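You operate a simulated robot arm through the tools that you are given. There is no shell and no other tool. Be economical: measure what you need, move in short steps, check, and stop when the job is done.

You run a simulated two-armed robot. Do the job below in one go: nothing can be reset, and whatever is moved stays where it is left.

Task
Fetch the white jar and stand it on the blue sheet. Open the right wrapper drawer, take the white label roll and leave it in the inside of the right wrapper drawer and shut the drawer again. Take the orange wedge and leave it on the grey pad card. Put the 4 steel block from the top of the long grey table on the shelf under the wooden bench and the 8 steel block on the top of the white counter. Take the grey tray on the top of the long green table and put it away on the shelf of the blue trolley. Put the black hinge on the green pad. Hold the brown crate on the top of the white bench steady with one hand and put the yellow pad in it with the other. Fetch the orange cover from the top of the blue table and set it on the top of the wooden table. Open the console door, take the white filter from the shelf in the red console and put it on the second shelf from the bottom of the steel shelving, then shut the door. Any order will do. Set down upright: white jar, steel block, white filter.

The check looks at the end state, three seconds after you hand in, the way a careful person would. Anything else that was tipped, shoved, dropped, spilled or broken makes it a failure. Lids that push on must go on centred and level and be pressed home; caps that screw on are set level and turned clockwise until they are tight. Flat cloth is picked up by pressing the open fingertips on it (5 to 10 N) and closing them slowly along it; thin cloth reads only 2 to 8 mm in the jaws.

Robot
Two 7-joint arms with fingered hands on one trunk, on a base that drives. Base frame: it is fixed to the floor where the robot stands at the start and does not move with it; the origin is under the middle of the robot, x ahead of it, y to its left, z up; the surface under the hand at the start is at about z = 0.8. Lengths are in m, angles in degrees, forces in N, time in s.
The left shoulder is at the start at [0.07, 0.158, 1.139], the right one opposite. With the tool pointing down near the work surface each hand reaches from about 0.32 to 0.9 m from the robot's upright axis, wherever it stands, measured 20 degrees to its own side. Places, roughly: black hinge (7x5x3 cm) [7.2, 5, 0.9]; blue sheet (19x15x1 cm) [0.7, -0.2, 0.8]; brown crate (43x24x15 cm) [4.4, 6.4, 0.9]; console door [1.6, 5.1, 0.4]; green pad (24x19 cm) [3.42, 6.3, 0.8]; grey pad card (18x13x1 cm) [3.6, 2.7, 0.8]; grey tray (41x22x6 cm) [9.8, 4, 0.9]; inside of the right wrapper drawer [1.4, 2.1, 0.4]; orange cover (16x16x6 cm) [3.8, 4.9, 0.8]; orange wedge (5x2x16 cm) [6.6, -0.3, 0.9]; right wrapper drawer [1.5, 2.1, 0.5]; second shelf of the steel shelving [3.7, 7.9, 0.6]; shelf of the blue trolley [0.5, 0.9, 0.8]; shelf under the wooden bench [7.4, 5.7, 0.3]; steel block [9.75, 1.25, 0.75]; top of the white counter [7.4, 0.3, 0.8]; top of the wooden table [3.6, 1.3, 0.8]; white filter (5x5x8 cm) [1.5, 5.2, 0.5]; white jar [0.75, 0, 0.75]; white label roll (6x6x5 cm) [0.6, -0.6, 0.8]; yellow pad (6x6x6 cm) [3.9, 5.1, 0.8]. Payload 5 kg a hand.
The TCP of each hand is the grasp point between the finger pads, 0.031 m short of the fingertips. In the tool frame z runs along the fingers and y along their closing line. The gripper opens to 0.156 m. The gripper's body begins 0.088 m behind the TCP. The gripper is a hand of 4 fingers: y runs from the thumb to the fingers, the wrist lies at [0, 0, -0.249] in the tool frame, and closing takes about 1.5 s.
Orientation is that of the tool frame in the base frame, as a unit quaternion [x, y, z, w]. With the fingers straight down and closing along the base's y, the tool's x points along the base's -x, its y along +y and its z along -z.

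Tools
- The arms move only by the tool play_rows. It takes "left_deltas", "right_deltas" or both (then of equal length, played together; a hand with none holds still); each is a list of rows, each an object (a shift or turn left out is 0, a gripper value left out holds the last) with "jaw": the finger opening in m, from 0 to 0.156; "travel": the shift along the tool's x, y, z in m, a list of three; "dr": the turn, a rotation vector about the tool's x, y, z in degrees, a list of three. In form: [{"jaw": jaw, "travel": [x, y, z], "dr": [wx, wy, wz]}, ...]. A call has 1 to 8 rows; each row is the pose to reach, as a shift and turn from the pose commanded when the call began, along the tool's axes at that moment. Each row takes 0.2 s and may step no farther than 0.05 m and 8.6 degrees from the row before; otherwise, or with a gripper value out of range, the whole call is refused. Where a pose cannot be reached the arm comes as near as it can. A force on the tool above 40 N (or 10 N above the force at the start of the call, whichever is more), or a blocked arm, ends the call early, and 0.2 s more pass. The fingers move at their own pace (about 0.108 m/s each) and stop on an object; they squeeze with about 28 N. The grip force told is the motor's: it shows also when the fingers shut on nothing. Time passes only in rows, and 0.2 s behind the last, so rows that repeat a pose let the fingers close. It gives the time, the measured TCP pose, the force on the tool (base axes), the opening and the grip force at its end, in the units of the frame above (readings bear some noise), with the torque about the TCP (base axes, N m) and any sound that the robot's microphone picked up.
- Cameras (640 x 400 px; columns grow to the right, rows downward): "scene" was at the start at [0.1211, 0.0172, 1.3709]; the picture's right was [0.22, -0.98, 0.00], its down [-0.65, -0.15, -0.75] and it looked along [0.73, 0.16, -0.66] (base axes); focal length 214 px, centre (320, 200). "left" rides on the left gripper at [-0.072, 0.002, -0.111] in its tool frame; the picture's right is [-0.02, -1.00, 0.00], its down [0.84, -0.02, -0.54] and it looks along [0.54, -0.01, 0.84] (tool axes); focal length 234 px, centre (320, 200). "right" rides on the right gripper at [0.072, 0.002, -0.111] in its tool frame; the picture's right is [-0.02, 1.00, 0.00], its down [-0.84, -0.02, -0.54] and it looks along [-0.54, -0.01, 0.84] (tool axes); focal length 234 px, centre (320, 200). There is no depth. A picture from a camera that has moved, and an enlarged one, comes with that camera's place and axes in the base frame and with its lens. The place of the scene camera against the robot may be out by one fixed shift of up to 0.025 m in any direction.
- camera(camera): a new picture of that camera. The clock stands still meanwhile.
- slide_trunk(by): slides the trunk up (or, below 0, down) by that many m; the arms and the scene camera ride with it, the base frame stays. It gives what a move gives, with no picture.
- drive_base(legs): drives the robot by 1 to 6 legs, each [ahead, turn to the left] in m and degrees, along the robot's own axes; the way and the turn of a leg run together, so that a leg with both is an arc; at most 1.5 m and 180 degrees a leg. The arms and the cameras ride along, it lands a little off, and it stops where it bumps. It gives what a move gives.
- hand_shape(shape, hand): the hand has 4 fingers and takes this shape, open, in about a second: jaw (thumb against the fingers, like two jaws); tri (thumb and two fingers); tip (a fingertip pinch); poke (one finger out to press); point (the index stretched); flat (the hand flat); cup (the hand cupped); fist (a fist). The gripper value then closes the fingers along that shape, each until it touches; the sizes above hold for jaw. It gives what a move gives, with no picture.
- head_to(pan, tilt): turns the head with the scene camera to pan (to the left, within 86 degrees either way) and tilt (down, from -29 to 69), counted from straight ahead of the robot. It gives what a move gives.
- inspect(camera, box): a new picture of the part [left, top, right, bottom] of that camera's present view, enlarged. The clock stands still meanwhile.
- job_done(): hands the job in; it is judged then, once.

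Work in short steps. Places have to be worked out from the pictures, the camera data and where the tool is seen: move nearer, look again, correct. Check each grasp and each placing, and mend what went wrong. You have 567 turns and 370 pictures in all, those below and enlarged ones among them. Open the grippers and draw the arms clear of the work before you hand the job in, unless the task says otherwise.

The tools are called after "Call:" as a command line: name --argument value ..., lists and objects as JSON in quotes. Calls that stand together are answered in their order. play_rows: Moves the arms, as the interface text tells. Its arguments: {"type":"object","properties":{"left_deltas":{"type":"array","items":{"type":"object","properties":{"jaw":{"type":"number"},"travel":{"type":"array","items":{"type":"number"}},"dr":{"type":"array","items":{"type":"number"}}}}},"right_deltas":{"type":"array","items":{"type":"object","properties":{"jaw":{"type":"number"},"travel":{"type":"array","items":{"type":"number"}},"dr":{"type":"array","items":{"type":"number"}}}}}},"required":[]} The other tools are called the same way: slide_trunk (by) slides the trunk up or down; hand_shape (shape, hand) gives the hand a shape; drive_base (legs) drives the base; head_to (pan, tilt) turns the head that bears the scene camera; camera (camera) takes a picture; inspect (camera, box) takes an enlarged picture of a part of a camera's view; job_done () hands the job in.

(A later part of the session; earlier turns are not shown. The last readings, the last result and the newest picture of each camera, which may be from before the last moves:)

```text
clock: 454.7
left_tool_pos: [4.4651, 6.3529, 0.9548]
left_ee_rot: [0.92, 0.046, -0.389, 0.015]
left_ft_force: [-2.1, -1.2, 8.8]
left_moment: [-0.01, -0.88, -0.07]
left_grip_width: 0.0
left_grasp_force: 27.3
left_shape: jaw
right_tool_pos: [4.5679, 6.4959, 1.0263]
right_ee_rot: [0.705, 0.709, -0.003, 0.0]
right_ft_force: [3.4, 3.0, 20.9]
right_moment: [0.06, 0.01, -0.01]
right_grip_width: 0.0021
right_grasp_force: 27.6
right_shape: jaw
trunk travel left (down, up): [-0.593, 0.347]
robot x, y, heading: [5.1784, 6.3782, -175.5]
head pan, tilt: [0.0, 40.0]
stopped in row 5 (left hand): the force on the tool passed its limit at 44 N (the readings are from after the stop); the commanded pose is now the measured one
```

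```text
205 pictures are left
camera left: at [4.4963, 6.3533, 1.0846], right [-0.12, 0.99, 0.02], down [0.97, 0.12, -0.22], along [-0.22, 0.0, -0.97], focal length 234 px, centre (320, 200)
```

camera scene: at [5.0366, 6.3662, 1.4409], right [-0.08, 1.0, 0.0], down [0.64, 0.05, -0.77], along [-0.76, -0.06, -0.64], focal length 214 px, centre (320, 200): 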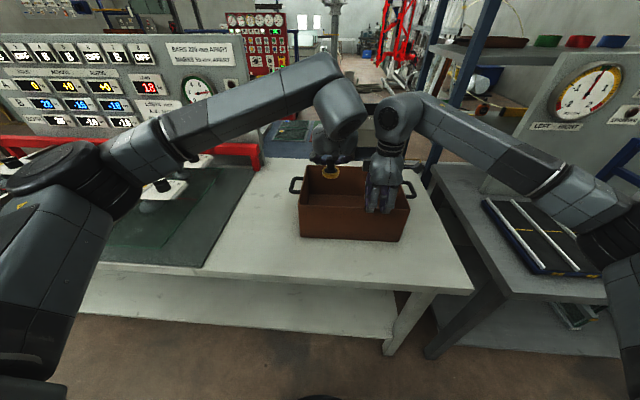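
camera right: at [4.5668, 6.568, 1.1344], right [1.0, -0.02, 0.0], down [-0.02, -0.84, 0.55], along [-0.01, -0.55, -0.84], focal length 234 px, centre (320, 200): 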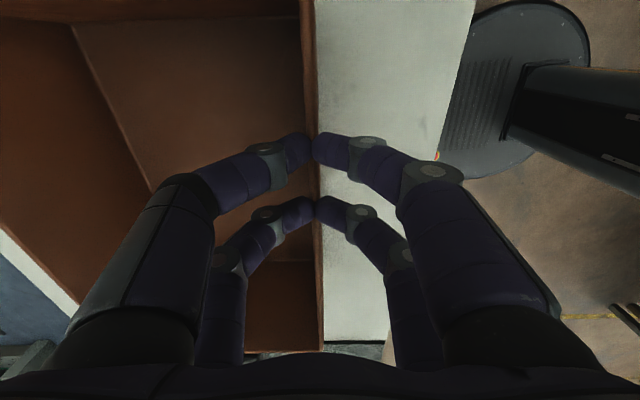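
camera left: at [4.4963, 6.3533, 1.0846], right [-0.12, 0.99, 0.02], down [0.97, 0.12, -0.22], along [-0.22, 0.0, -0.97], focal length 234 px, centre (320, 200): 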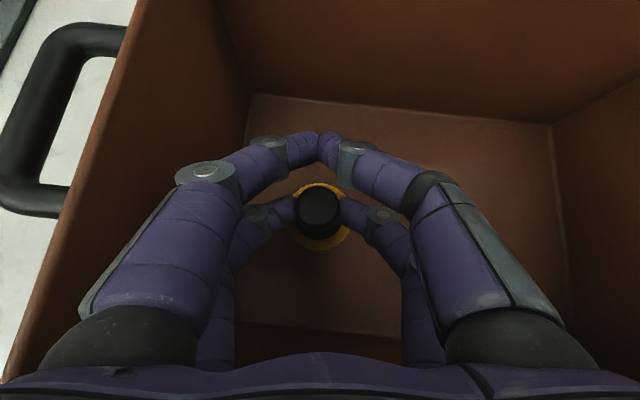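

Pad is on the crate floor. Open a little and lift out.

Call:
play_rows --left_deltas '[{"travel": [-0.002, 0, -0.002], "jaw": 0.03}, {"travel": [-0.002, 0, -0.002], "jaw": 0.05}, {"travel": [-0.002, 0, -0.002], "jaw": 0.05}, {"travel": [-0.02, 0, -0.02]}, {"travel": [-0.05, 0, -0.05]}, {"travel": [-0.08, 0, -0.08]}, {"travel": [-0.11, 0, -0.11]}, {"travel": [-0.14, 0, -0.14]}]'

Call:
camera --camera "left"

```text
clock: 455.6
left_tool_pos: [4.4658, 6.3536, 0.9556]
left_ee_rot: [0.921, 0.046, -0.387, 0.017]
left_ft_force: [-1.3, -0.1, 0.7]
left_moment: [0.0, -0.16, -0.01]
left_grip_width: 0.0495
left_grasp_force: 0.1
left_shape: jaw
right_tool_pos: [4.5669, 6.4959, 1.0269]
right_ee_rot: [0.705, 0.709, -0.004, 0.001]
right_ft_force: [9.8, 2.4, 14.9]
right_moment: [0.21, -0.19, 0.0]
right_grip_width: 0.0019
right_grasp_force: 27.8
right_shape: jaw
trunk travel left (down, up): [-0.593, 0.347]
robot x, y, heading: [5.1841, 6.3795, -175.1]
head pan, tilt: [0.0, 40.0]
stopped in row 4 (right hand): the force on the tool passed its limit at 41 N (the readings are from after the stop); the commanded pose is now the measured one
```

```text
204 pictures are left
camera left: at [4.4963, 6.354, 1.0862], right [-0.12, 0.99, 0.02], down [0.97, 0.12, -0.22], along [-0.22, 0.0, -0.98], focal length 234 px, centre (320, 200)
```

left: 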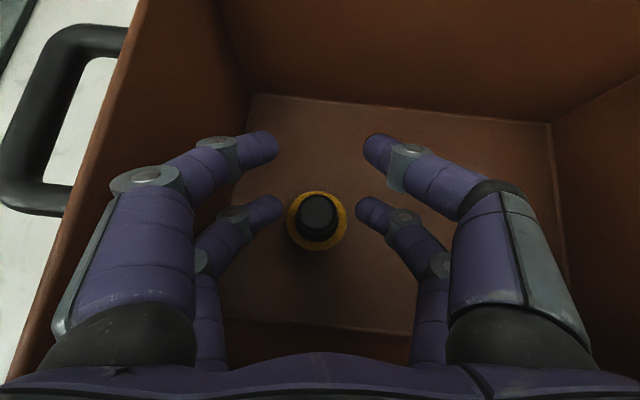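

Pad is released upright. Lift the left hand out slowly (right still holding).

Call:
play_rows --left_deltas '[{"travel": [-0.01, 0, -0.01]}, {"travel": [-0.025, 0, -0.025]}, {"travel": [-0.045, 0, -0.045]}, {"travel": [-0.065, 0, -0.065]}, {"travel": [-0.09, 0, -0.09]}, {"travel": [-0.115, 0, -0.115]}, {"travel": [-0.14, 0, -0.14]}]'

Call:
camera --camera "scene"

```text
clock: 457.2
left_tool_pos: [4.4689, 6.354, 1.1557]
left_ee_rot: [0.921, 0.047, -0.387, 0.018]
left_ft_force: [-0.3, 0.4, 1.0]
left_moment: [0.03, 0.02, 0.01]
left_grip_width: 0.0494
left_grasp_force: 0.2
left_shape: jaw
right_tool_pos: [4.5669, 6.4953, 1.0278]
right_ee_rot: [0.705, 0.709, -0.004, -0.001]
right_ft_force: [4.8, 2.9, 25.5]
right_moment: [0.09, 0.02, -0.02]
right_grip_width: 0.0025
right_grasp_force: 27.4
right_shape: jaw
trunk travel left (down, up): [-0.593, 0.347]
robot x, y, heading: [5.1831, 6.3756, -175.4]
head pan, tilt: [0.0, 40.0]
```

```text
203 pictures are left
camera scene: at [5.0401, 6.3656, 1.4411], right [-0.08, 1.0, 0.0], down [0.64, 0.05, -0.77], along [-0.77, -0.06, -0.64], focal length 214 px, centre (320, 200)
```

scene: 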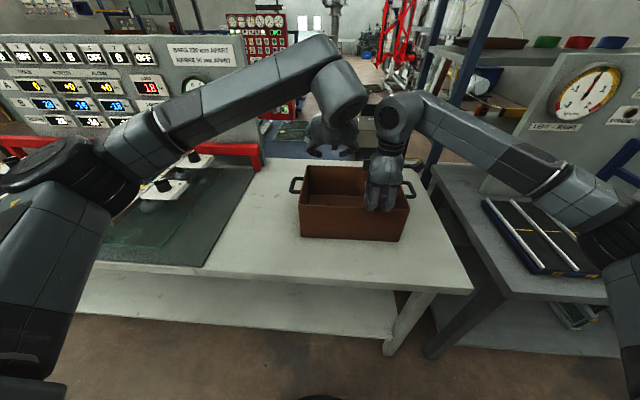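

Now release the crate with the right hand and raise it; retract the left.

Call:
play_rows --right_deltas '[{"jaw": 0.03}, {"jaw": 0.07}, {"jaw": 0.07}, {"travel": [0, 0, -0.03]}, {"travel": [0, 0, -0.07]}, {"travel": [0, 0.02, -0.11]}, {"travel": [0, 0.05, -0.14]}, {"travel": [0, 0.08, -0.16]}]'

Call:
play_rows --left_deltas '[{"travel": [0.0, 0, -0.045]}, {"travel": [0.02, 0, -0.085]}, {"travel": [0.04, 0, -0.125]}, {"travel": [0.06, 0, -0.165]}]'

Call:
inspect --camera "scene" --box '[270, 110, 450, 270]'

```text
clock: 459.0
left_tool_pos: [4.4677, 6.3544, 1.1537]
left_ee_rot: [0.921, 0.047, -0.387, 0.017]
left_ft_force: [0.3, -0.5, 0.0]
left_moment: [0.01, -0.05, 0.0]
left_grip_width: 0.0496
left_grasp_force: 0.1
left_shape: jaw
right_tool_pos: [4.6484, 6.5009, 1.184]
right_ee_rot: [0.706, 0.708, -0.004, -0.001]
right_ft_force: [0.4, 0.3, -0.7]
right_moment: [-0.01, 0.06, 0.01]
right_grip_width: 0.0695
right_grasp_force: 0.1
right_shape: jaw
trunk travel left (down, up): [-0.593, 0.347]
robot x, y, heading: [5.1805, 6.3774, -175.4]
head pan, tilt: [0.0, 40.0]
```

```text
clock: 460.0
left_tool_pos: [4.6304, 6.3671, 1.2291]
left_ee_rot: [0.921, 0.046, -0.388, 0.017]
left_ft_force: [1.2, 1.1, 0.8]
left_moment: [0.0, 0.02, -0.01]
left_grip_width: 0.0496
left_grasp_force: 0.1
left_shape: jaw
right_tool_pos: [4.6502, 6.5004, 1.1836]
right_ee_rot: [0.705, 0.709, -0.004, 0.0]
right_ft_force: [-0.4, 0.0, 0.0]
right_moment: [0.01, 0.05, 0.01]
right_grip_width: 0.0695
right_grasp_force: 0.0
right_shape: jaw
trunk travel left (down, up): [-0.593, 0.347]
robot x, y, heading: [5.1838, 6.3783, -175.5]
head pan, tilt: [0.0, 40.0]
```

```text
2.50 times, centred on (360, 190) of scene
camera zoom: at [5.0388, 6.3662, 1.441], right [-0.08, 1.0, 0.0], down [0.64, 0.05, -0.77], along [-0.76, -0.06, -0.64], focal length 536 px, centre (220, 225)
```

zoom: 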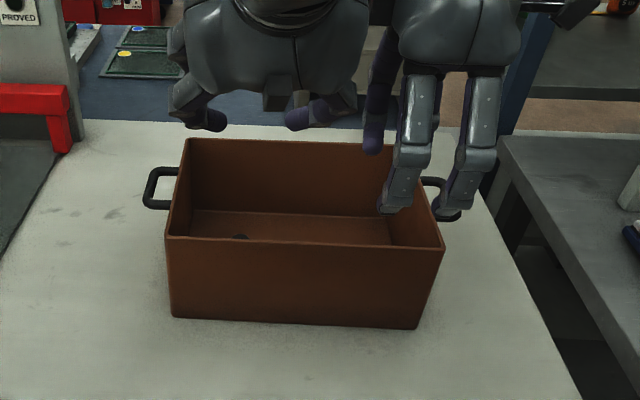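

Done there. Restore both hands to neutral.

Call:
play_rows --left_deltas '[{"dr": [0, 7, 0], "travel": [0.02, 0.01, 0]}, {"dr": [0, 14, 0], "travel": [0.04, 0.02, 0]}, {"dr": [0, 21, 0], "travel": [0.05, 0.03, 0]}, {"dr": [0, 28, 0], "travel": [0.06, 0.04, 0]}, {"dr": [0, 35, 0], "travel": [0.06, 0.05, 0]}, {"dr": [0, 42, 0], "travel": [0.06, 0.06, 0]}, {"dr": [0, 45.5, 0], "travel": [0.06, 0.07, 0]}, {"dr": [0, 45.5, 0], "travel": [0.06, 0.08, 0], "jaw": 0.156}]' --right_deltas '[{"dr": [0, 0, 8.5], "travel": [0.01, 0.01, 0]}, {"dr": [0, 0, 17], "travel": [0.02, 0.02, 0]}, {"dr": [0, 0, 25.5], "travel": [0.03, 0.03, 0]}, {"dr": [0, 0, 34], "travel": [0.04, 0.04, 0]}, {"dr": [0, 0, 42.5], "travel": [0.05, 0.05, 0]}, {"dr": [0, 0, 51], "travel": [0.06, 0.06, 0]}, {"dr": [0, 0, 59.5], "travel": [0.07, 0.07, 0]}, {"dr": [0, 0, 68], "travel": [0.08, 0.08, 0]}]'

Call:
play_rows --right_deltas '[{"dr": [0, 0, 8], "jaw": 0.156}, {"dr": [0, 0, 15]}, {"dr": [0, 0, 22]}]'

Call:
drive_base --legs '[[-0.3, 0], [0, 85], [1.2, 0], [1.0, 0]]'

Call:
head_to --pan 75 --tilt 25

Call:
camera --camera "scene"

```text
clock: 461.8
left_tool_pos: [4.6758, 6.2913, 1.1815]
left_ee_rot: [0.999, 0.049, 0.0, -0.003]
left_ft_force: [-0.8, 0.1, 0.3]
left_moment: [-0.02, 0.0, 0.01]
left_grip_width: 0.133
left_grasp_force: 0.1
left_shape: jaw
right_tool_pos: [4.7267, 6.5775, 1.1848]
right_ee_rot: [0.982, 0.191, -0.002, 0.001]
right_ft_force: [1.0, -0.5, 0.5]
right_moment: [-0.01, 0.01, 0.0]
right_grip_width: 0.0694
right_grasp_force: 0.0
right_shape: jaw
trunk travel left (down, up): [-0.593, 0.347]
robot x, y, heading: [5.1818, 6.3798, -175.5]
head pan, tilt: [0.0, 40.0]
```

```text
clock: 462.6
left_tool_pos: [4.6759, 6.2933, 1.1818]
left_ee_rot: [0.999, 0.049, 0.001, -0.003]
left_ft_force: [0.9, -0.3, -0.1]
left_moment: [-0.05, 0.02, 0.01]
left_grip_width: 0.156
left_grasp_force: 0.1
left_shape: jaw
right_tool_pos: [4.7248, 6.577, 1.1834]
right_ee_rot: [1.0, 0.0, -0.002, 0.003]
right_ft_force: [-0.5, 0.3, -0.4]
right_moment: [0.01, 0.02, -0.01]
right_grip_width: 0.1561
right_grasp_force: 0.0
right_shape: jaw
trunk travel left (down, up): [-0.593, 0.347]
robot x, y, heading: [5.1806, 6.3784, -175.7]
head pan, tilt: [0.0, 40.0]
```

```text
clock: 478.6
left_tool_pos: [5.4699, 3.6985, 1.182]
left_ee_rot: [0.704, 0.71, -0.002, -0.002]
left_ft_force: [0.9, -0.1, -0.3]
left_moment: [-0.04, 0.01, 0.0]
left_grip_width: 0.1555
left_grasp_force: 0.1
left_shape: jaw
right_tool_pos: [5.1909, 3.7728, 1.1847]
right_ee_rot: [0.738, 0.675, 0.0, 0.003]
right_ft_force: [0.6, 0.6, 0.0]
right_moment: [-0.02, -0.03, -0.02]
right_grip_width: 0.1559
right_grasp_force: 0.0
right_shape: jaw
trunk travel left (down, up): [-0.593, 0.347]
robot x, y, heading: [5.4322, 4.2083, -90.9]
head pan, tilt: [0.0, 40.0]
```

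```text
clock: 480.1
left_tool_pos: [5.4692, 3.6976, 1.1823]
left_ee_rot: [0.705, 0.709, -0.002, -0.002]
left_ft_force: [-1.2, 0.0, 0.5]
left_moment: [-0.01, 0.02, -0.02]
left_grip_width: 0.1559
left_grasp_force: 0.1
left_shape: jaw
right_tool_pos: [5.1906, 3.7729, 1.1847]
right_ee_rot: [0.738, 0.675, 0.0, 0.004]
right_ft_force: [-0.4, 0.4, 0.0]
right_moment: [-0.03, 0.0, 0.02]
right_grip_width: 0.1558
right_grasp_force: 0.0
right_shape: jaw
trunk travel left (down, up): [-0.593, 0.347]
robot x, y, heading: [5.4321, 4.2107, -91.1]
head pan, tilt: [75.0, 25.0]
```

```text
201 pictures are left
camera scene: at [5.5074, 4.1327, 1.4641], right [-0.27, -0.96, 0.0], down [-0.41, 0.12, -0.91], along [0.87, -0.25, -0.42], focal length 214 px, centre (320, 200)
```

scene: 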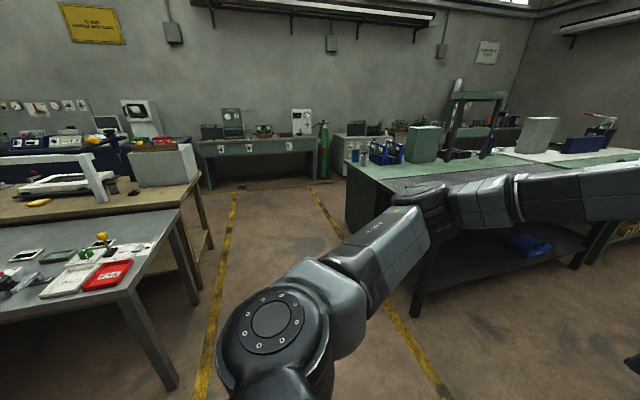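

The black hinge is visible on the wooden bench's near end (~[7.2, 5.0]). Drive to (7.2, 4.2) and face +y.

Call:
drive_base --legs '[[0, 90], [1.5, 0], [0.25, 0], [0, 91]]'

Call:
head_to --pan 0 --tilt 40

Call:
camera --camera "scene"

```text
clock: 496.4
left_tool_pos: [7.0948, 4.6375, 1.1831]
left_ee_rot: [0.717, -0.697, 0.001, -0.002]
left_ft_force: [-0.1, 0.0, -0.2]
left_moment: [0.02, 0.01, 0.01]
left_grip_width: 0.1558
left_grasp_force: 0.1
left_shape: jaw
right_tool_pos: [7.3744, 4.5698, 1.1854]
right_ee_rot: [-0.683, 0.73, 0.003, 0.001]
right_ft_force: [-0.1, -0.4, 0.5]
right_moment: [0.01, 0.04, 0.03]
right_grip_width: 0.1559
right_grasp_force: 0.1
right_shape: jaw
trunk travel left (down, up): [-0.593, 0.347]
robot x, y, heading: [7.141, 4.1282, 90.2]
head pan, tilt: [75.0, 25.0]
```

```text
clock: 497.9
left_tool_pos: [7.0956, 4.6367, 1.1822]
left_ee_rot: [0.717, -0.697, 0.002, -0.002]
left_ft_force: [0.7, -0.5, -0.3]
left_moment: [0.02, -0.03, 0.03]
left_grip_width: 0.1558
left_grasp_force: 0.1
left_shape: jaw
right_tool_pos: [7.3751, 4.5693, 1.185]
right_ee_rot: [-0.683, 0.731, 0.003, -0.001]
right_ft_force: [-0.3, -0.2, -0.1]
right_moment: [0.02, 0.0, 0.0]
right_grip_width: 0.156
right_grasp_force: 0.0
right_shape: jaw
trunk travel left (down, up): [-0.593, 0.347]
robot x, y, heading: [7.1454, 4.1285, 90.3]
head pan, tilt: [0.0, 40.0]
```

```text
200 pictures are left
camera scene: at [7.1327, 4.2605, 1.4408], right [1.0, 0.01, 0.0], down [0.01, -0.64, -0.77], along [-0.01, 0.77, -0.64], focal length 214 px, centre (320, 200)
```

scene: 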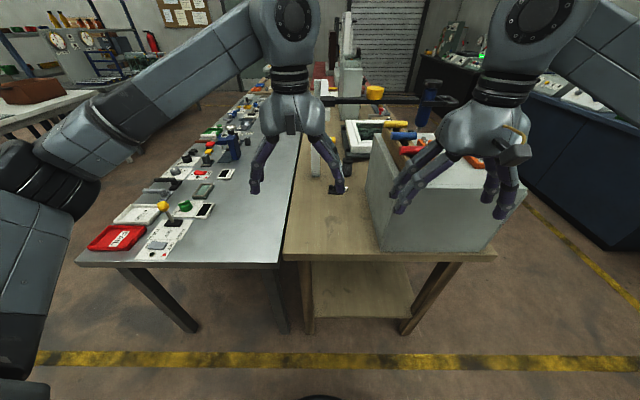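

Enlarge around the hinge.

Call:
inspect --camera "scene" --box '[270, 110, 430, 260]'

Call:
camera --camera "left"

```text
2.67 times, centred on (350, 185) of scene
camera zoom: at [7.1327, 4.2605, 1.4408], right [1.0, 0.01, 0.0], down [0.01, -0.64, -0.77], along [-0.01, 0.77, -0.64], focal length 572 px, centre (240, 240)
```

zoom: 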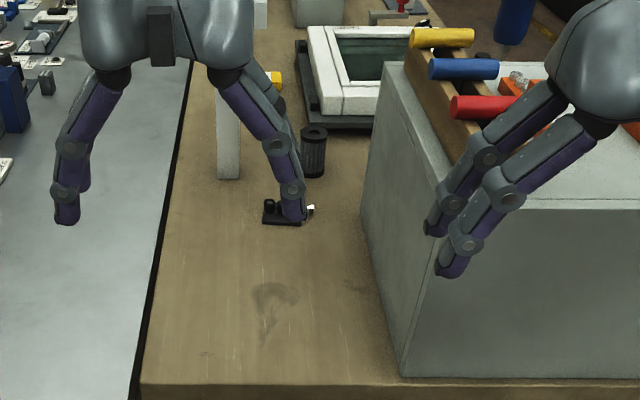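

```text
198 pictures are left
camera left: at [7.091, 4.7105, 1.2938], right [1.0, 0.05, 0.0], down [0.04, -0.84, 0.55], along [0.03, -0.54, -0.84], focal length 234 px, centre (320, 200)
```

left: 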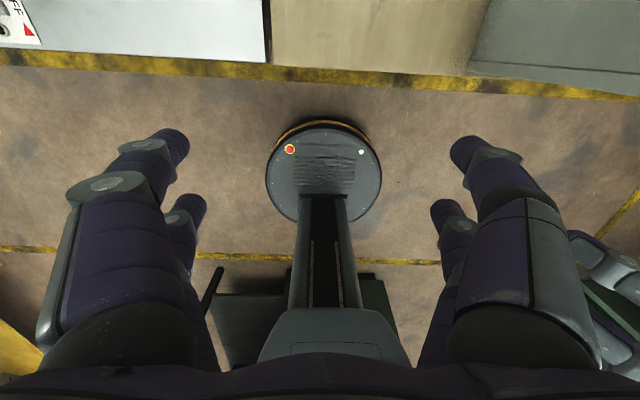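

Hinge at about [7.20, 5.00]. Drive 0.13 m closer and bring the left hand above it.

Call:
drive_base --legs '[[0.13, 0]]'

Call:
play_rows --left_deltas '[{"travel": [-0.03, -0.015, 0.0]}, {"travel": [-0.07, -0.035, 0.01]}, {"travel": [-0.11, -0.055, 0.03]}, {"travel": [-0.15, -0.075, 0.05]}, {"travel": [-0.19, -0.095, 0.07]}, {"travel": [-0.22, -0.105, 0.09]}]'

Call:
camera --camera "left"

```text
clock: 499.1
left_tool_pos: [7.0929, 4.7645, 1.1834]
left_ee_rot: [0.717, -0.697, 0.003, -0.001]
left_ft_force: [-0.3, 0.8, -0.4]
left_moment: [0.0, -0.02, 0.03]
left_grip_width: 0.1559
left_grasp_force: 0.0
left_shape: jaw
right_tool_pos: [7.3746, 4.6971, 1.185]
right_ee_rot: [-0.683, 0.73, 0.004, 0.001]
right_ft_force: [0.2, 0.1, 0.6]
right_moment: [-0.03, 0.01, 0.0]
right_grip_width: 0.1561
right_grasp_force: 0.2
right_shape: jaw
trunk travel left (down, up): [-0.593, 0.347]
robot x, y, heading: [7.1409, 4.2581, 90.2]
head pan, tilt: [0.0, 40.0]
```

```text
clock: 500.6
left_tool_pos: [7.1966, 4.9887, 1.0907]
left_ee_rot: [0.717, -0.697, 0.001, -0.001]
left_ft_force: [-0.3, 0.2, -1.0]
left_moment: [0.0, 0.02, -0.02]
left_grip_width: 0.1561
left_grasp_force: 0.0
left_shape: jaw
right_tool_pos: [7.3746, 4.6975, 1.1841]
right_ee_rot: [-0.683, 0.73, 0.004, 0.001]
right_ft_force: [0.1, 0.2, 0.3]
right_moment: [0.0, 0.0, 0.01]
right_grip_width: 0.1559
right_grasp_force: 0.0
right_shape: jaw
trunk travel left (down, up): [-0.593, 0.347]
robot x, y, heading: [7.1448, 4.2517, 90.4]
head pan, tilt: [0.0, 40.0]
```

```text
197 pictures are left
camera left: at [7.1926, 5.0619, 1.201], right [1.0, 0.05, 0.0], down [0.04, -0.84, 0.55], along [0.03, -0.54, -0.84], focal length 234 px, centre (320, 200)
```

left: 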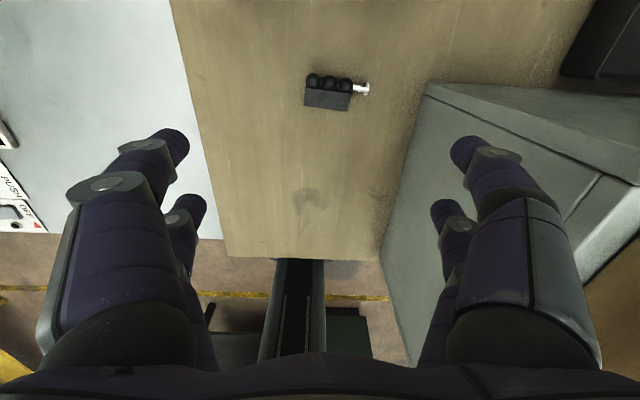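

Lower closer over the hinge and recheck.

Call:
play_rows --left_deltas '[{"travel": [-0.012, -0.006, 0.04], "jaw": 0.12}, {"travel": [-0.024, -0.012, 0.08]}, {"travel": [-0.024, -0.012, 0.12]}, {"travel": [-0.024, -0.012, 0.15]}]'

Call:
camera --camera "left"

```text
clock: 501.6
left_tool_pos: [7.2032, 5.0162, 0.9379]
left_ee_rot: [0.717, -0.697, 0.002, 0.0]
left_ft_force: [0.3, -0.2, -0.5]
left_moment: [-0.03, 0.05, -0.01]
left_grip_width: 0.12
left_grasp_force: 0.0
left_shape: jaw
right_tool_pos: [7.3746, 4.6979, 1.1839]
right_ee_rot: [-0.683, 0.73, 0.003, -0.001]
right_ft_force: [-0.1, -0.3, 0.9]
right_moment: [-0.02, 0.06, -0.01]
right_grip_width: 0.1558
right_grasp_force: 0.1
right_shape: jaw
trunk travel left (down, up): [-0.593, 0.347]
robot x, y, heading: [7.1412, 4.2569, 90.4]
head pan, tilt: [0.0, 40.0]
```

```text
196 pictures are left
camera left: at [7.1998, 5.0891, 1.0494], right [1.0, 0.05, 0.0], down [0.04, -0.84, 0.55], along [0.03, -0.54, -0.84], focal length 234 px, centre (320, 200)
```

left: 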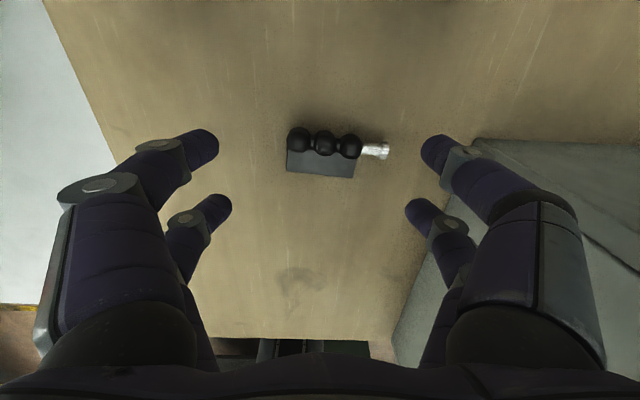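

Hinge top z≈0.86 at [7.208, 5.017]; its pin will pass between the finger pairs. Lower 6.3 cm and close.

Call:
play_rows --left_deltas '[{"travel": [0, -0.005, 0.03]}, {"travel": [0, -0.005, 0.05]}, {"travel": [0, -0.005, 0.06]}, {"travel": [0, -0.005, 0.065]}, {"travel": [0, -0.005, 0.065]}]'

Call:
play_rows --left_deltas '[{"jaw": 0.08}, {"jaw": 0.05}, {"jaw": 0.02}, {"jaw": 0.02}, {"jaw": 0.02}]'

Call:
camera --camera "left"

```text
clock: 502.8
left_tool_pos: [7.2102, 5.0142, 0.8811]
left_ee_rot: [0.717, -0.697, 0.001, -0.004]
left_ft_force: [2.3, 9.9, 30.8]
left_moment: [0.1, 1.58, -0.59]
left_grip_width: 0.1194
left_grasp_force: 0.0
left_shape: jaw
right_tool_pos: [7.3753, 4.6958, 1.1867]
right_ee_rot: [-0.683, 0.73, 0.005, 0.0]
right_ft_force: [-0.1, -0.4, 0.5]
right_moment: [-0.02, -0.01, 0.0]
right_grip_width: 0.1558
right_grasp_force: 0.1
right_shape: jaw
trunk travel left (down, up): [-0.593, 0.347]
robot x, y, heading: [7.1455, 4.2566, 90.7]
head pan, tilt: [0.0, 40.0]
```

```text
clock: 503.9
left_tool_pos: [7.2057, 5.0115, 0.8816]
left_ee_rot: [0.718, -0.696, 0.0, -0.004]
left_ft_force: [-15.5, -2.0, 39.0]
left_moment: [-1.1, 0.55, -0.15]
left_grip_width: 0.0193
left_grasp_force: 28.3
left_shape: jaw
right_tool_pos: [7.3725, 4.6928, 1.1873]
right_ee_rot: [-0.683, 0.73, 0.004, 0.002]
right_ft_force: [-0.4, 1.5, 0.1]
right_moment: [0.02, -0.01, 0.01]
right_grip_width: 0.156
right_grasp_force: 0.0
right_shape: jaw
trunk travel left (down, up): [-0.593, 0.347]
robot x, y, heading: [7.1451, 4.2543, 90.7]
head pan, tilt: [0.0, 40.0]
```

```text
195 pictures are left
camera left: at [7.2028, 5.083, 0.9937], right [1.0, 0.05, 0.01], down [0.04, -0.84, 0.54], along [0.03, -0.54, -0.84], focal length 234 px, centre (320, 200)
```

left: 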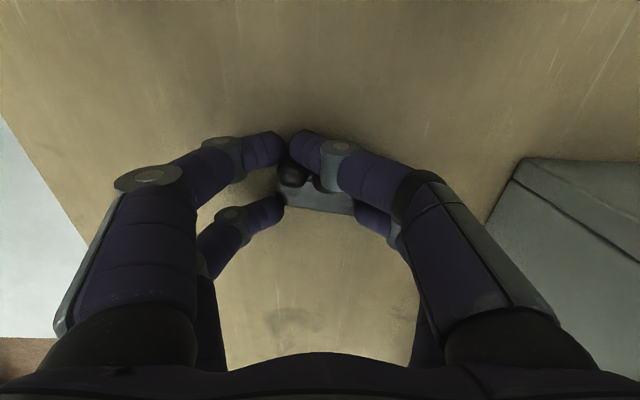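

Near pair seems to hold the plate's ends. Lift and check.

Call:
play_rows --left_deltas '[{"travel": [0, 0, -0.01]}, {"travel": [0, 0, -0.03]}, {"travel": [0, 0, -0.06]}, {"travel": [0, 0, -0.1]}, {"travel": [0, 0, -0.14]}]'

Call:
camera --camera "left"

Call:
camera --camera "scene"

```text
clock: 505.1
left_tool_pos: [7.2102, 5.0112, 1.0194]
left_ee_rot: [0.717, -0.697, 0.002, -0.002]
left_ft_force: [-0.6, -0.9, -1.2]
left_moment: [0.02, 0.01, -0.01]
left_grip_width: 0.015
left_grasp_force: 27.9
left_shape: jaw
right_tool_pos: [7.373, 4.6962, 1.186]
right_ee_rot: [-0.683, 0.731, 0.004, 0.0]
right_ft_force: [-0.1, 0.1, 0.8]
right_moment: [-0.01, 0.02, 0.02]
right_grip_width: 0.1557
right_grasp_force: 0.1
right_shape: jaw
trunk travel left (down, up): [-0.593, 0.347]
robot x, y, heading: [7.1437, 4.2568, 90.2]
head pan, tilt: [0.0, 40.0]
```

```text
194 pictures are left
camera left: at [7.2068, 5.0836, 1.1307], right [1.0, 0.05, 0.0], down [0.04, -0.84, 0.54], along [0.03, -0.54, -0.84], focal length 234 px, centre (320, 200)
```

left: 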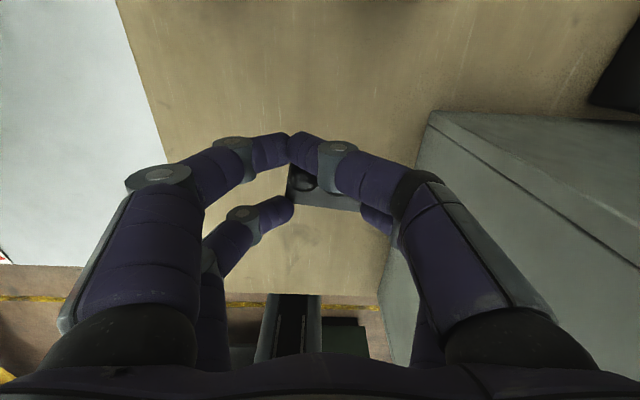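

```text
193 pictures are left
camera scene: at [7.1316, 4.3867, 1.4408], right [1.0, 0.01, 0.0], down [0.0, -0.64, -0.77], along [-0.01, 0.77, -0.64], focal length 214 px, centre (320, 200)
```

scene: 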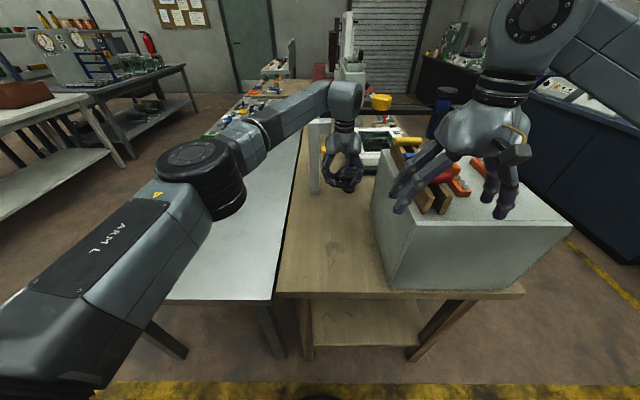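

Hinge held. Tuck in, back up, and head west along the aisle.

Call:
play_rows --left_deltas '[{"travel": [0.04, 0.01, -0.02]}, {"travel": [0.08, 0.03, -0.04]}, {"travel": [0.12, 0.05, -0.06]}, {"travel": [0.16, 0.07, -0.08]}, {"travel": [0.2, 0.1, -0.09]}, {"travel": [0.23, 0.13, -0.1]}]'

Call:
drive_base --legs '[[-0.15, 0], [0, 90], [1.5, 0], [1.5, 0], [1.5, 0]]'

Call:
camera --camera "left"

```text
refused: row 5 steps farther than a row can; nothing moved
```

```text
clock: 531.2
left_tool_pos: [1.9474, 4.1125, 1.0189]
left_ee_rot: [1.0, 0.018, 0.0, -0.003]
left_ft_force: [-0.1, 0.6, -0.8]
left_moment: [-0.04, 0.01, 0.01]
left_grip_width: 0.0148
left_grasp_force: 28.1
left_shape: jaw
right_tool_pos: [2.2608, 4.2782, 1.184]
right_ee_rot: [1.0, -0.028, -0.001, 0.003]
right_ft_force: [-0.4, -0.7, 0.0]
right_moment: [-0.01, -0.01, 0.02]
right_grip_width: 0.1561
right_grasp_force: 0.0
right_shape: jaw
trunk travel left (down, up): [-0.593, 0.347]
robot x, y, heading: [2.7082, 4.0484, -179.0]
head pan, tilt: [0.0, 40.0]
```

```text
192 pictures are left
camera left: at [1.8767, 4.1075, 1.1296], right [-0.06, 1.0, 0.0], down [0.84, 0.05, 0.55], along [0.54, 0.04, -0.84], focal length 234 px, centre (320, 200)
```

left: 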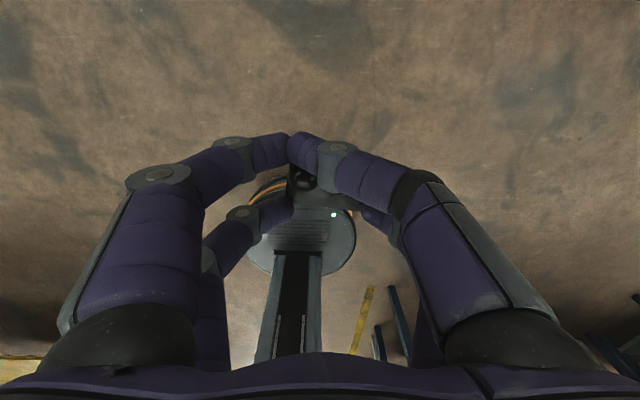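

Tuck the left hand, then drive up to y≈6.3 and face the green pad.

Call:
play_rows --left_deltas '[{"travel": [0.04, 0, -0.01]}, {"travel": [0.08, 0.0, -0.02]}, {"travel": [0.12, 0.01, -0.03]}, {"travel": [0.16, 0.02, -0.04]}, {"travel": [0.2, 0.03, -0.05]}, {"travel": [0.24, 0.04, -0.06]}, {"travel": [0.28, 0.05, -0.07]}]'

Call:
drive_base --legs '[[0, -90], [1.2, 0], [1.05, 0], [0, -90]]'

Call:
camera --camera "scene"

```text
clock: 532.8
left_tool_pos: [2.2337, 4.0731, 1.0878]
left_ee_rot: [1.0, 0.02, 0.0, -0.004]
left_ft_force: [-0.4, 0.2, -0.5]
left_moment: [-0.01, 0.04, 0.03]
left_grip_width: 0.0152
left_grasp_force: 28.6
left_shape: jaw
right_tool_pos: [2.2621, 4.2778, 1.1847]
right_ee_rot: [1.0, -0.029, -0.002, 0.001]
right_ft_force: [1.0, 0.3, 0.4]
right_moment: [0.02, 0.0, 0.03]
right_grip_width: 0.1558
right_grasp_force: 0.0
right_shape: jaw
trunk travel left (down, up): [-0.593, 0.347]
robot x, y, heading: [2.7078, 4.0531, -179.0]
head pan, tilt: [0.0, 40.0]
```

```text
clock: 551.5
left_tool_pos: [3.1356, 6.2373, 1.0859]
left_ee_rot: [-0.011, 1.0, -0.003, 0.001]
left_ft_force: [-0.3, 0.2, -1.6]
left_moment: [0.02, 0.02, 0.0]
left_grip_width: 0.015
left_grasp_force: 28.1
left_shape: jaw
right_tool_pos: [3.103, 6.0329, 1.1842]
right_ee_rot: [0.037, 0.999, 0.002, 0.003]
right_ft_force: [-0.5, 0.0, -0.2]
right_moment: [-0.04, 0.01, 0.01]
right_grip_width: 0.1558
right_grasp_force: 0.0
right_shape: jaw
trunk travel left (down, up): [-0.593, 0.347]
robot x, y, heading: [2.6644, 6.2669, -0.1]
head pan, tilt: [0.0, 40.0]
```

```text
191 pictures are left
camera scene: at [2.7869, 6.2654, 1.4407], right [0.0, -1.0, 0.0], down [-0.64, 0.0, -0.77], along [0.77, 0.0, -0.64], focal length 214 px, centre (320, 200)
```

scene: 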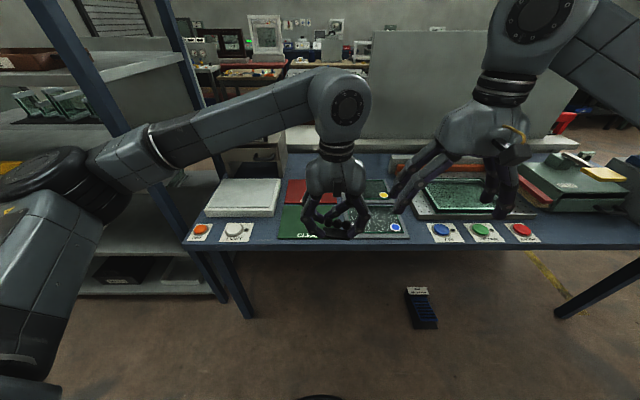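

Pad centre ≈[3.42, 6.305]. Move the hinge above it.

Call:
play_rows --left_deltas '[{"travel": [-0.04, 0.01, 0]}, {"travel": [-0.08, 0.02, 0]}, {"travel": [-0.12, 0.03, 0.01]}, {"travel": [-0.16, 0.04, 0.03]}, {"travel": [-0.2, 0.05, 0.05]}, {"travel": [-0.24, 0.06, 0.07]}, {"travel": [-0.28, 0.068, 0.09]}, {"travel": [-0.29, 0.068, 0.12]}]'

Call:
camera --camera "left"

Call:
inspect --camera "scene" --box '[220, 130, 420, 260]'

```text
clock: 553.3
left_tool_pos: [3.4245, 6.3106, 0.9627]
left_ee_rot: [-0.01, 1.0, -0.002, 0.0]
left_ft_force: [-1.0, 0.3, -0.7]
left_moment: [0.02, 0.01, -0.02]
left_grip_width: 0.0149
left_grasp_force: 27.8
left_shape: jaw
right_tool_pos: [3.1032, 6.0333, 1.1847]
right_ee_rot: [0.038, 0.999, 0.002, 0.001]
right_ft_force: [0.0, -1.0, 0.3]
right_moment: [0.01, 0.0, 0.01]
right_grip_width: 0.1557
right_grasp_force: 0.1
right_shape: jaw
trunk travel left (down, up): [-0.593, 0.347]
robot x, y, heading: [2.6606, 6.2676, 0.1]
head pan, tilt: [0.0, 40.0]
```

```text
190 pictures are left
camera left: at [3.4968, 6.3152, 1.0743], right [0.04, -1.0, 0.0], down [-0.84, -0.03, 0.55], along [-0.54, -0.03, -0.84], focal length 234 px, centre (320, 200)
```

left: 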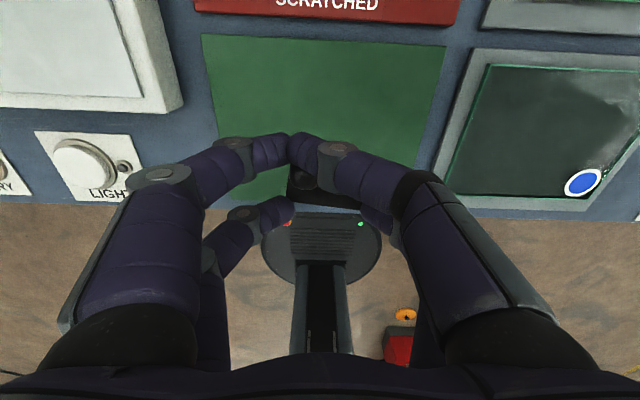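

```text
3.08 times, centred on (320, 195) of scene
camera zoom: at [2.7874, 6.2652, 1.4407], right [0.0, -1.0, 0.0], down [-0.64, 0.0, -0.77], along [0.77, 0.0, -0.64], focal length 660 px, centre (320, 215)
```

zoom: 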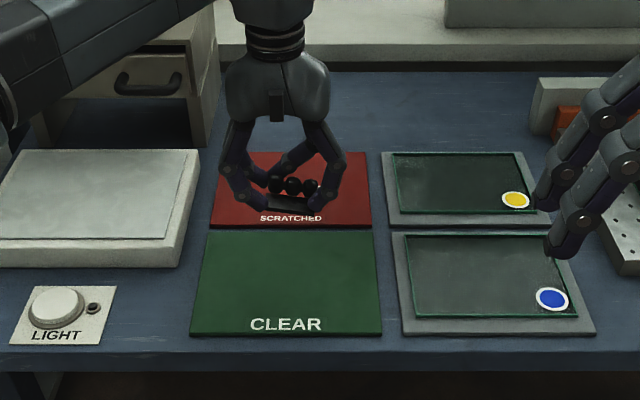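

Hinge is level above the green pad. Lower it.

Call:
play_rows --left_deltas '[{"travel": [0.005, 0, 0.04]}, {"travel": [0.01, 0, 0.08]}, {"travel": [0.012, 0, 0.105]}, {"travel": [0.012, 0, 0.112]}, {"travel": [0.012, 0, 0.118]}, {"travel": [0.012, 0, 0.122]}]'

Call:
camera --camera "left"

```text
clock: 554.7
left_tool_pos: [3.4107, 6.3101, 0.8451]
left_ee_rot: [-0.01, 1.0, -0.002, 0.0]
left_ft_force: [-0.7, -0.5, 2.3]
left_moment: [-0.06, 0.05, -0.04]
left_grip_width: 0.015
left_grasp_force: 28.1
left_shape: jaw
right_tool_pos: [3.1027, 6.0336, 1.1843]
right_ee_rot: [0.036, 0.999, 0.003, 0.002]
right_ft_force: [0.3, -0.5, 0.5]
right_moment: [0.0, -0.02, 0.0]
right_grip_width: 0.1559
right_grasp_force: 0.1
right_shape: jaw
trunk travel left (down, up): [-0.593, 0.347]
robot x, y, heading: [2.6661, 6.2648, 0.1]
head pan, tilt: [0.0, 40.0]
```

```text
188 pictures are left
camera left: at [3.4837, 6.3142, 0.9566], right [0.04, -1.0, 0.01], down [-0.84, -0.03, 0.54], along [-0.54, -0.03, -0.84], focal length 234 px, centre (320, 200)
```

left: 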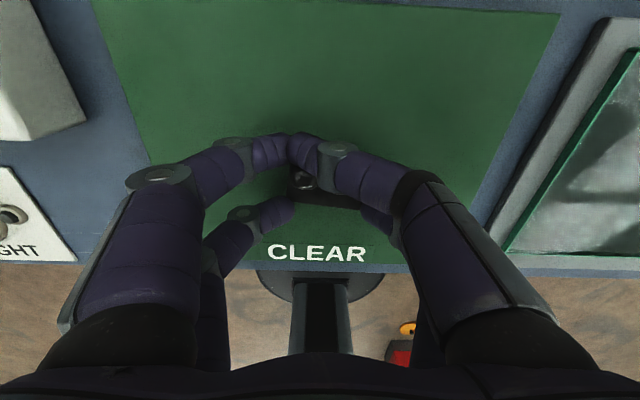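

Just touching (2.3 N). Lower 3 mm more, then release and lift.

Call:
play_rows --left_deltas '[{"travel": [0, 0, 0.003]}, {"travel": [0, 0, 0.003], "jaw": 0.04}, {"travel": [0, 0, 0.002], "jaw": 0.08}, {"travel": [0, 0, 0.0], "jaw": 0.12}, {"travel": [0, 0, -0.02], "jaw": 0.12}, {"travel": [0, 0, -0.06]}, {"travel": [0, 0, -0.1]}, {"travel": [0, 0, -0.14]}]'

Call:
camera --camera "left"

```text
clock: 556.5
left_tool_pos: [3.4105, 6.3125, 0.9877]
left_ee_rot: [-0.011, 1.0, -0.002, -0.001]
left_ft_force: [-0.3, -0.3, 0.8]
left_moment: [0.04, -0.04, -0.01]
left_grip_width: 0.1195
left_grasp_force: 0.0
left_shape: jaw
right_tool_pos: [3.1025, 6.0333, 1.1854]
right_ee_rot: [0.038, 0.999, 0.003, 0.004]
right_ft_force: [-0.5, -0.2, -0.3]
right_moment: [-0.01, -0.04, -0.01]
right_grip_width: 0.1557
right_grasp_force: 0.0
right_shape: jaw
trunk travel left (down, up): [-0.593, 0.347]
robot x, y, heading: [2.6624, 6.268, 0.3]
head pan, tilt: [0.0, 40.0]
```

```text
187 pictures are left
camera left: at [3.484, 6.315, 1.0999], right [0.04, -1.0, 0.0], down [-0.84, -0.04, 0.55], along [-0.54, -0.03, -0.84], focal length 234 px, centre (320, 200)
```

left: 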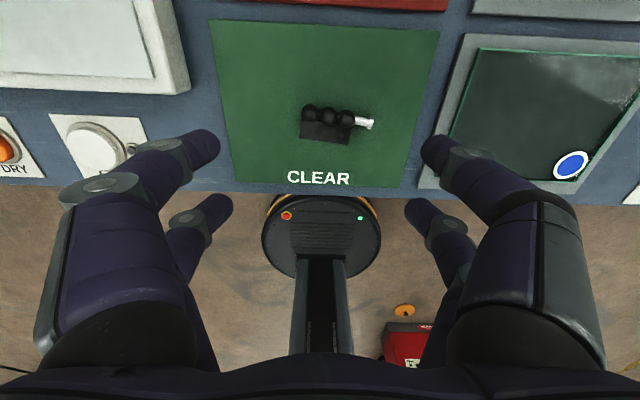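

Hinge is on the green pad. The cover lies at about [1.78, 5.56] on the floor. Tuck the left hand, drive over and lower the trunk.

Call:
play_rows --left_deltas '[{"travel": [0.04, 0, -0.02], "jaw": 0.156}, {"travel": [0.08, 0.0, -0.04]}, {"travel": [0.12, 0.0, -0.06]}, {"travel": [0.16, 0.0, -0.08]}, {"travel": [0.2, 0.01, -0.1]}, {"travel": [0.24, 0.02, -0.12]}, {"travel": [0.28, 0.03, -0.12]}]'

Call:
drive_base --legs '[[0, -90], [0.57, 0], [0, -90], [0.2, 0]]'

Call:
head_to --pan 10 --tilt 55

Call:
camera --camera "scene"

```text
clock: 558.1
left_tool_pos: [3.1275, 6.3403, 1.1068]
left_ee_rot: [-0.011, 1.0, -0.003, 0.001]
left_ft_force: [0.4, 0.4, -0.3]
left_moment: [0.02, -0.04, 0.02]
left_grip_width: 0.1561
left_grasp_force: 0.1
left_shape: jaw
right_tool_pos: [3.1016, 6.0336, 1.185]
right_ee_rot: [0.038, 0.999, 0.001, 0.003]
right_ft_force: [-0.2, 0.5, -0.7]
right_moment: [-0.01, -0.02, -0.02]
right_grip_width: 0.1562
right_grasp_force: 0.0
right_shape: jaw
trunk travel left (down, up): [-0.593, 0.347]
robot x, y, heading: [2.6624, 6.2706, -0.0]
head pan, tilt: [0.0, 40.0]
```

```text
clock: 570.2
left_tool_pos: [2.0135, 5.6394, 1.107]
left_ee_rot: [1.0, 0.002, 0.0, -0.003]
left_ft_force: [-0.5, -0.1, -0.6]
left_moment: [-0.01, -0.01, -0.01]
left_grip_width: 0.1559
left_grasp_force: 0.0
left_shape: jaw
right_tool_pos: [2.0444, 5.9434, 1.1856]
right_ee_rot: [0.999, -0.046, -0.002, 0.002]
right_ft_force: [-1.1, -0.3, 1.0]
right_moment: [-0.04, -0.02, 0.02]
right_grip_width: 0.1556
right_grasp_force: 0.0
right_shape: jaw
trunk travel left (down, up): [-0.593, 0.347]
robot x, y, heading: [2.4799, 5.7025, 179.1]
head pan, tilt: [0.0, 40.0]
```

```text
clock: 571.0
left_tool_pos: [2.0139, 5.6377, 1.1075]
left_ee_rot: [1.0, 0.001, -0.001, -0.003]
left_ft_force: [0.2, 0.6, 0.1]
left_moment: [0.01, 0.01, -0.03]
left_grip_width: 0.1559
left_grasp_force: 0.1
left_shape: jaw
right_tool_pos: [2.0427, 5.9427, 1.1853]
right_ee_rot: [0.999, -0.046, -0.003, 0.003]
right_ft_force: [-0.2, -0.2, -0.6]
right_moment: [-0.01, -0.02, -0.02]
right_grip_width: 0.156
right_grasp_force: 0.0
right_shape: jaw
trunk travel left (down, up): [-0.593, 0.347]
robot x, y, heading: [2.4842, 5.699, 179.1]
head pan, tilt: [10.0, 55.0]
```

```text
186 pictures are left
camera scene: at [2.3477, 5.6888, 1.4201], right [-0.16, 0.99, 0.0], down [0.81, 0.13, -0.57], along [-0.57, -0.09, -0.82], focal length 214 px, centre (320, 200)
```

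scene: 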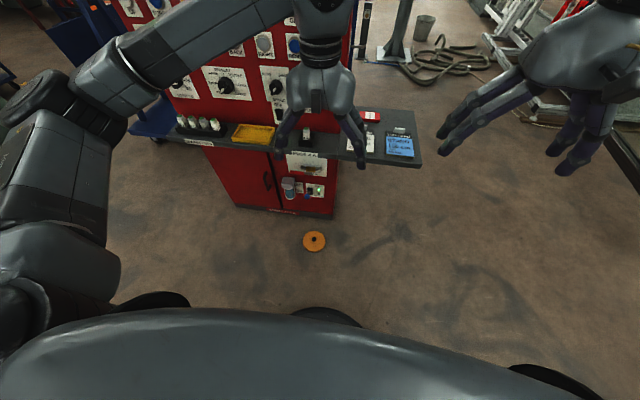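

Cover at about [1.75, 5.55], lying flat. Lower the trunk and bring the left hand over it.

Call:
slide_trunk --by -0.57

Call:
play_rows --left_deltas '[{"travel": [-0.03, 0.01, 0.03], "jaw": 0.09}, {"travel": [-0.06, 0.02, 0.06]}, {"travel": [-0.09, 0.035, 0.09]}, {"travel": [-0.12, 0.05, 0.12]}, {"travel": [-0.15, 0.06, 0.15]}, {"travel": [-0.18, 0.07, 0.18]}, {"travel": [-0.21, 0.08, 0.21]}, {"travel": [-0.24, 0.088, 0.24]}]'

Call:
camera --camera "left"

```text
refused: -0.57 is not a number from -0.4 to 0.4
```

```text
clock: 572.8
left_tool_pos: [1.775, 5.5508, 0.8627]
left_ee_rot: [1.0, 0.0, 0.001, -0.003]
left_ft_force: [0.0, 0.2, -0.3]
left_moment: [-0.03, -0.03, -0.02]
left_grip_width: 0.0905
left_grasp_force: 0.1
left_shape: jaw
right_tool_pos: [2.0427, 5.9434, 1.185]
right_ee_rot: [0.999, -0.046, -0.002, 0.002]
right_ft_force: [0.0, -0.7, 0.1]
right_moment: [-0.02, -0.04, 0.01]
right_grip_width: 0.156
right_grasp_force: 0.1
right_shape: jaw
trunk travel left (down, up): [-0.593, 0.347]
robot x, y, heading: [2.4779, 5.7025, 179.0]
head pan, tilt: [10.0, 55.0]
```

```text
185 pictures are left
camera left: at [1.7032, 5.5477, 0.9743], right [-0.03, 1.0, 0.0], down [0.84, 0.02, 0.55], along [0.55, 0.02, -0.84], focal length 234 px, centre (320, 200)
```

left: 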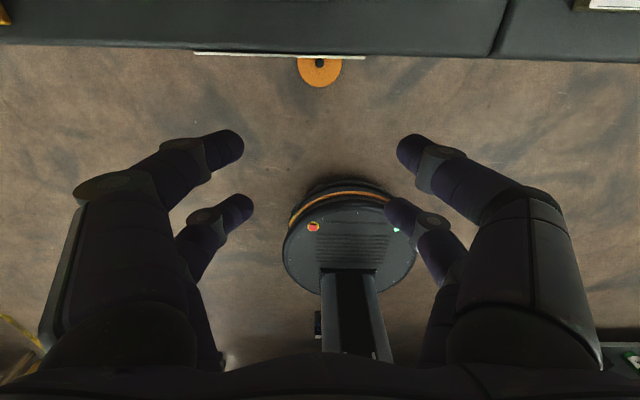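

The desk edge (x≈1.70, z≈0.7) overhangs close to the cover, so I descend further out and come in low.

Call:
play_rows --left_deltas '[{"travel": [0.04, 0, 0]}, {"travel": [0.08, 0, 0]}, {"travel": [0.12, 0, 0.0]}, {"travel": [0.16, 0, 0.0]}]'

Call:
slide_trunk --by -0.4

Call:
slide_trunk --by -0.18

Call:
camera --camera "left"

```text
clock: 573.8
left_tool_pos: [1.9361, 5.5491, 0.8665]
left_ee_rot: [1.0, 0.002, -0.001, -0.002]
left_ft_force: [0.7, -1.6, 0.2]
left_moment: [0.05, 0.0, 0.03]
left_grip_width: 0.0909
left_grasp_force: 0.1
left_shape: jaw
right_tool_pos: [2.0452, 5.9427, 1.1852]
right_ee_rot: [0.999, -0.046, -0.003, 0.001]
right_ft_force: [1.0, -0.8, 0.3]
right_moment: [0.01, 0.01, -0.04]
right_grip_width: 0.1557
right_grasp_force: 0.1
right_shape: jaw
trunk travel left (down, up): [-0.593, 0.347]
robot x, y, heading: [2.481, 5.7045, 178.6]
head pan, tilt: [10.0, 55.0]
```

```text
clock: 577.6
left_tool_pos: [1.9358, 5.549, 0.4653]
left_ee_rot: [1.0, 0.002, 0.0, -0.003]
left_ft_force: [0.0, 0.2, 0.3]
left_moment: [-0.03, 0.02, -0.01]
left_grip_width: 0.0905
left_grasp_force: 0.2
left_shape: jaw
right_tool_pos: [2.0449, 5.943, 0.7863]
right_ee_rot: [0.999, -0.047, -0.002, 0.003]
right_ft_force: [0.3, -0.1, 0.0]
right_moment: [-0.03, -0.01, 0.03]
right_grip_width: 0.1557
right_grasp_force: 0.0
right_shape: jaw
trunk travel left (down, up): [-0.193, 0.747]
robot x, y, heading: [2.4766, 5.7018, 179.3]
head pan, tilt: [10.0, 55.0]
```

```text
clock: 579.6
left_tool_pos: [1.936, 5.5494, 0.2855]
left_ee_rot: [1.0, 0.001, 0.001, -0.002]
left_ft_force: [-0.8, 0.0, 0.1]
left_moment: [-0.01, 0.0, -0.01]
left_grip_width: 0.0905
left_grasp_force: 0.1
left_shape: jaw
right_tool_pos: [2.0448, 5.9425, 0.6052]
right_ee_rot: [0.999, -0.047, -0.003, 0.003]
right_ft_force: [0.4, -0.1, 0.4]
right_moment: [0.0, -0.01, 0.02]
right_grip_width: 0.1561
right_grasp_force: 0.0
right_shape: jaw
trunk travel left (down, up): [-0.013, 0.927]
robot x, y, heading: [2.4794, 5.7012, 179.1]
head pan, tilt: [10.0, 55.0]
```

```text
184 pictures are left
camera left: at [1.864, 5.5469, 0.3974], right [-0.03, 1.0, 0.01], down [0.84, 0.02, 0.54], along [0.54, 0.02, -0.84], focal length 234 px, centre (320, 200)
```

left: 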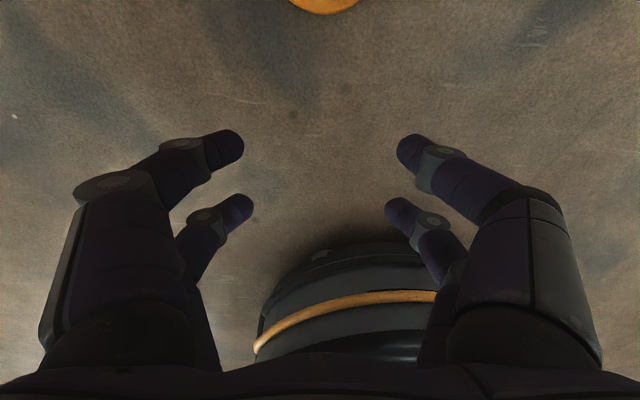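

Move in toward the cover at low height and look.

Call:
play_rows --left_deltas '[{"travel": [-0.04, 0, 0.02]}, {"travel": [-0.08, 0, 0.04]}, {"travel": [-0.12, 0, 0.06]}, {"travel": [-0.15, 0, 0.08]}, {"travel": [-0.165, 0, 0.1]}]'

Call:
camera --camera "left"

```text
clock: 580.8
left_tool_pos: [1.7694, 5.5498, 0.1855]
left_ee_rot: [1.0, 0.002, -0.001, -0.003]
left_ft_force: [0.3, -0.2, 0.1]
left_moment: [0.0, 0.0, 0.02]
left_grip_width: 0.0906
left_grasp_force: 0.1
left_shape: jaw
right_tool_pos: [2.0448, 5.9427, 0.6037]
right_ee_rot: [0.999, -0.047, -0.003, 0.002]
right_ft_force: [-0.6, -0.2, -0.9]
right_moment: [-0.01, -0.03, -0.01]
right_grip_width: 0.1556
right_grasp_force: 0.1
right_shape: jaw
trunk travel left (down, up): [-0.013, 0.927]
robot x, y, heading: [2.4808, 5.6986, 179.0]
head pan, tilt: [10.0, 55.0]
```

```text
183 pictures are left
camera left: at [1.6982, 5.5472, 0.2976], right [-0.03, 1.0, 0.0], down [0.84, 0.02, 0.54], along [0.54, 0.02, -0.84], focal length 234 px, centre (320, 200)
```

left: 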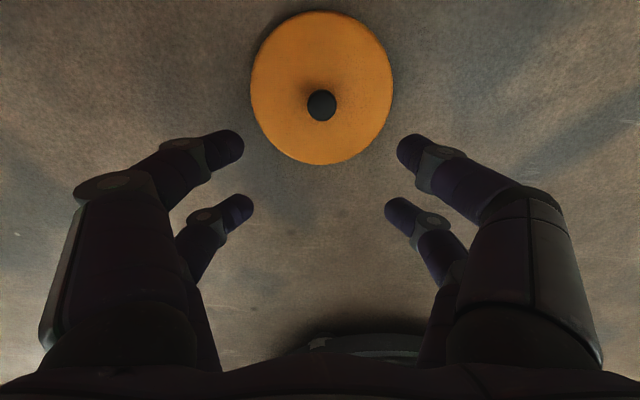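

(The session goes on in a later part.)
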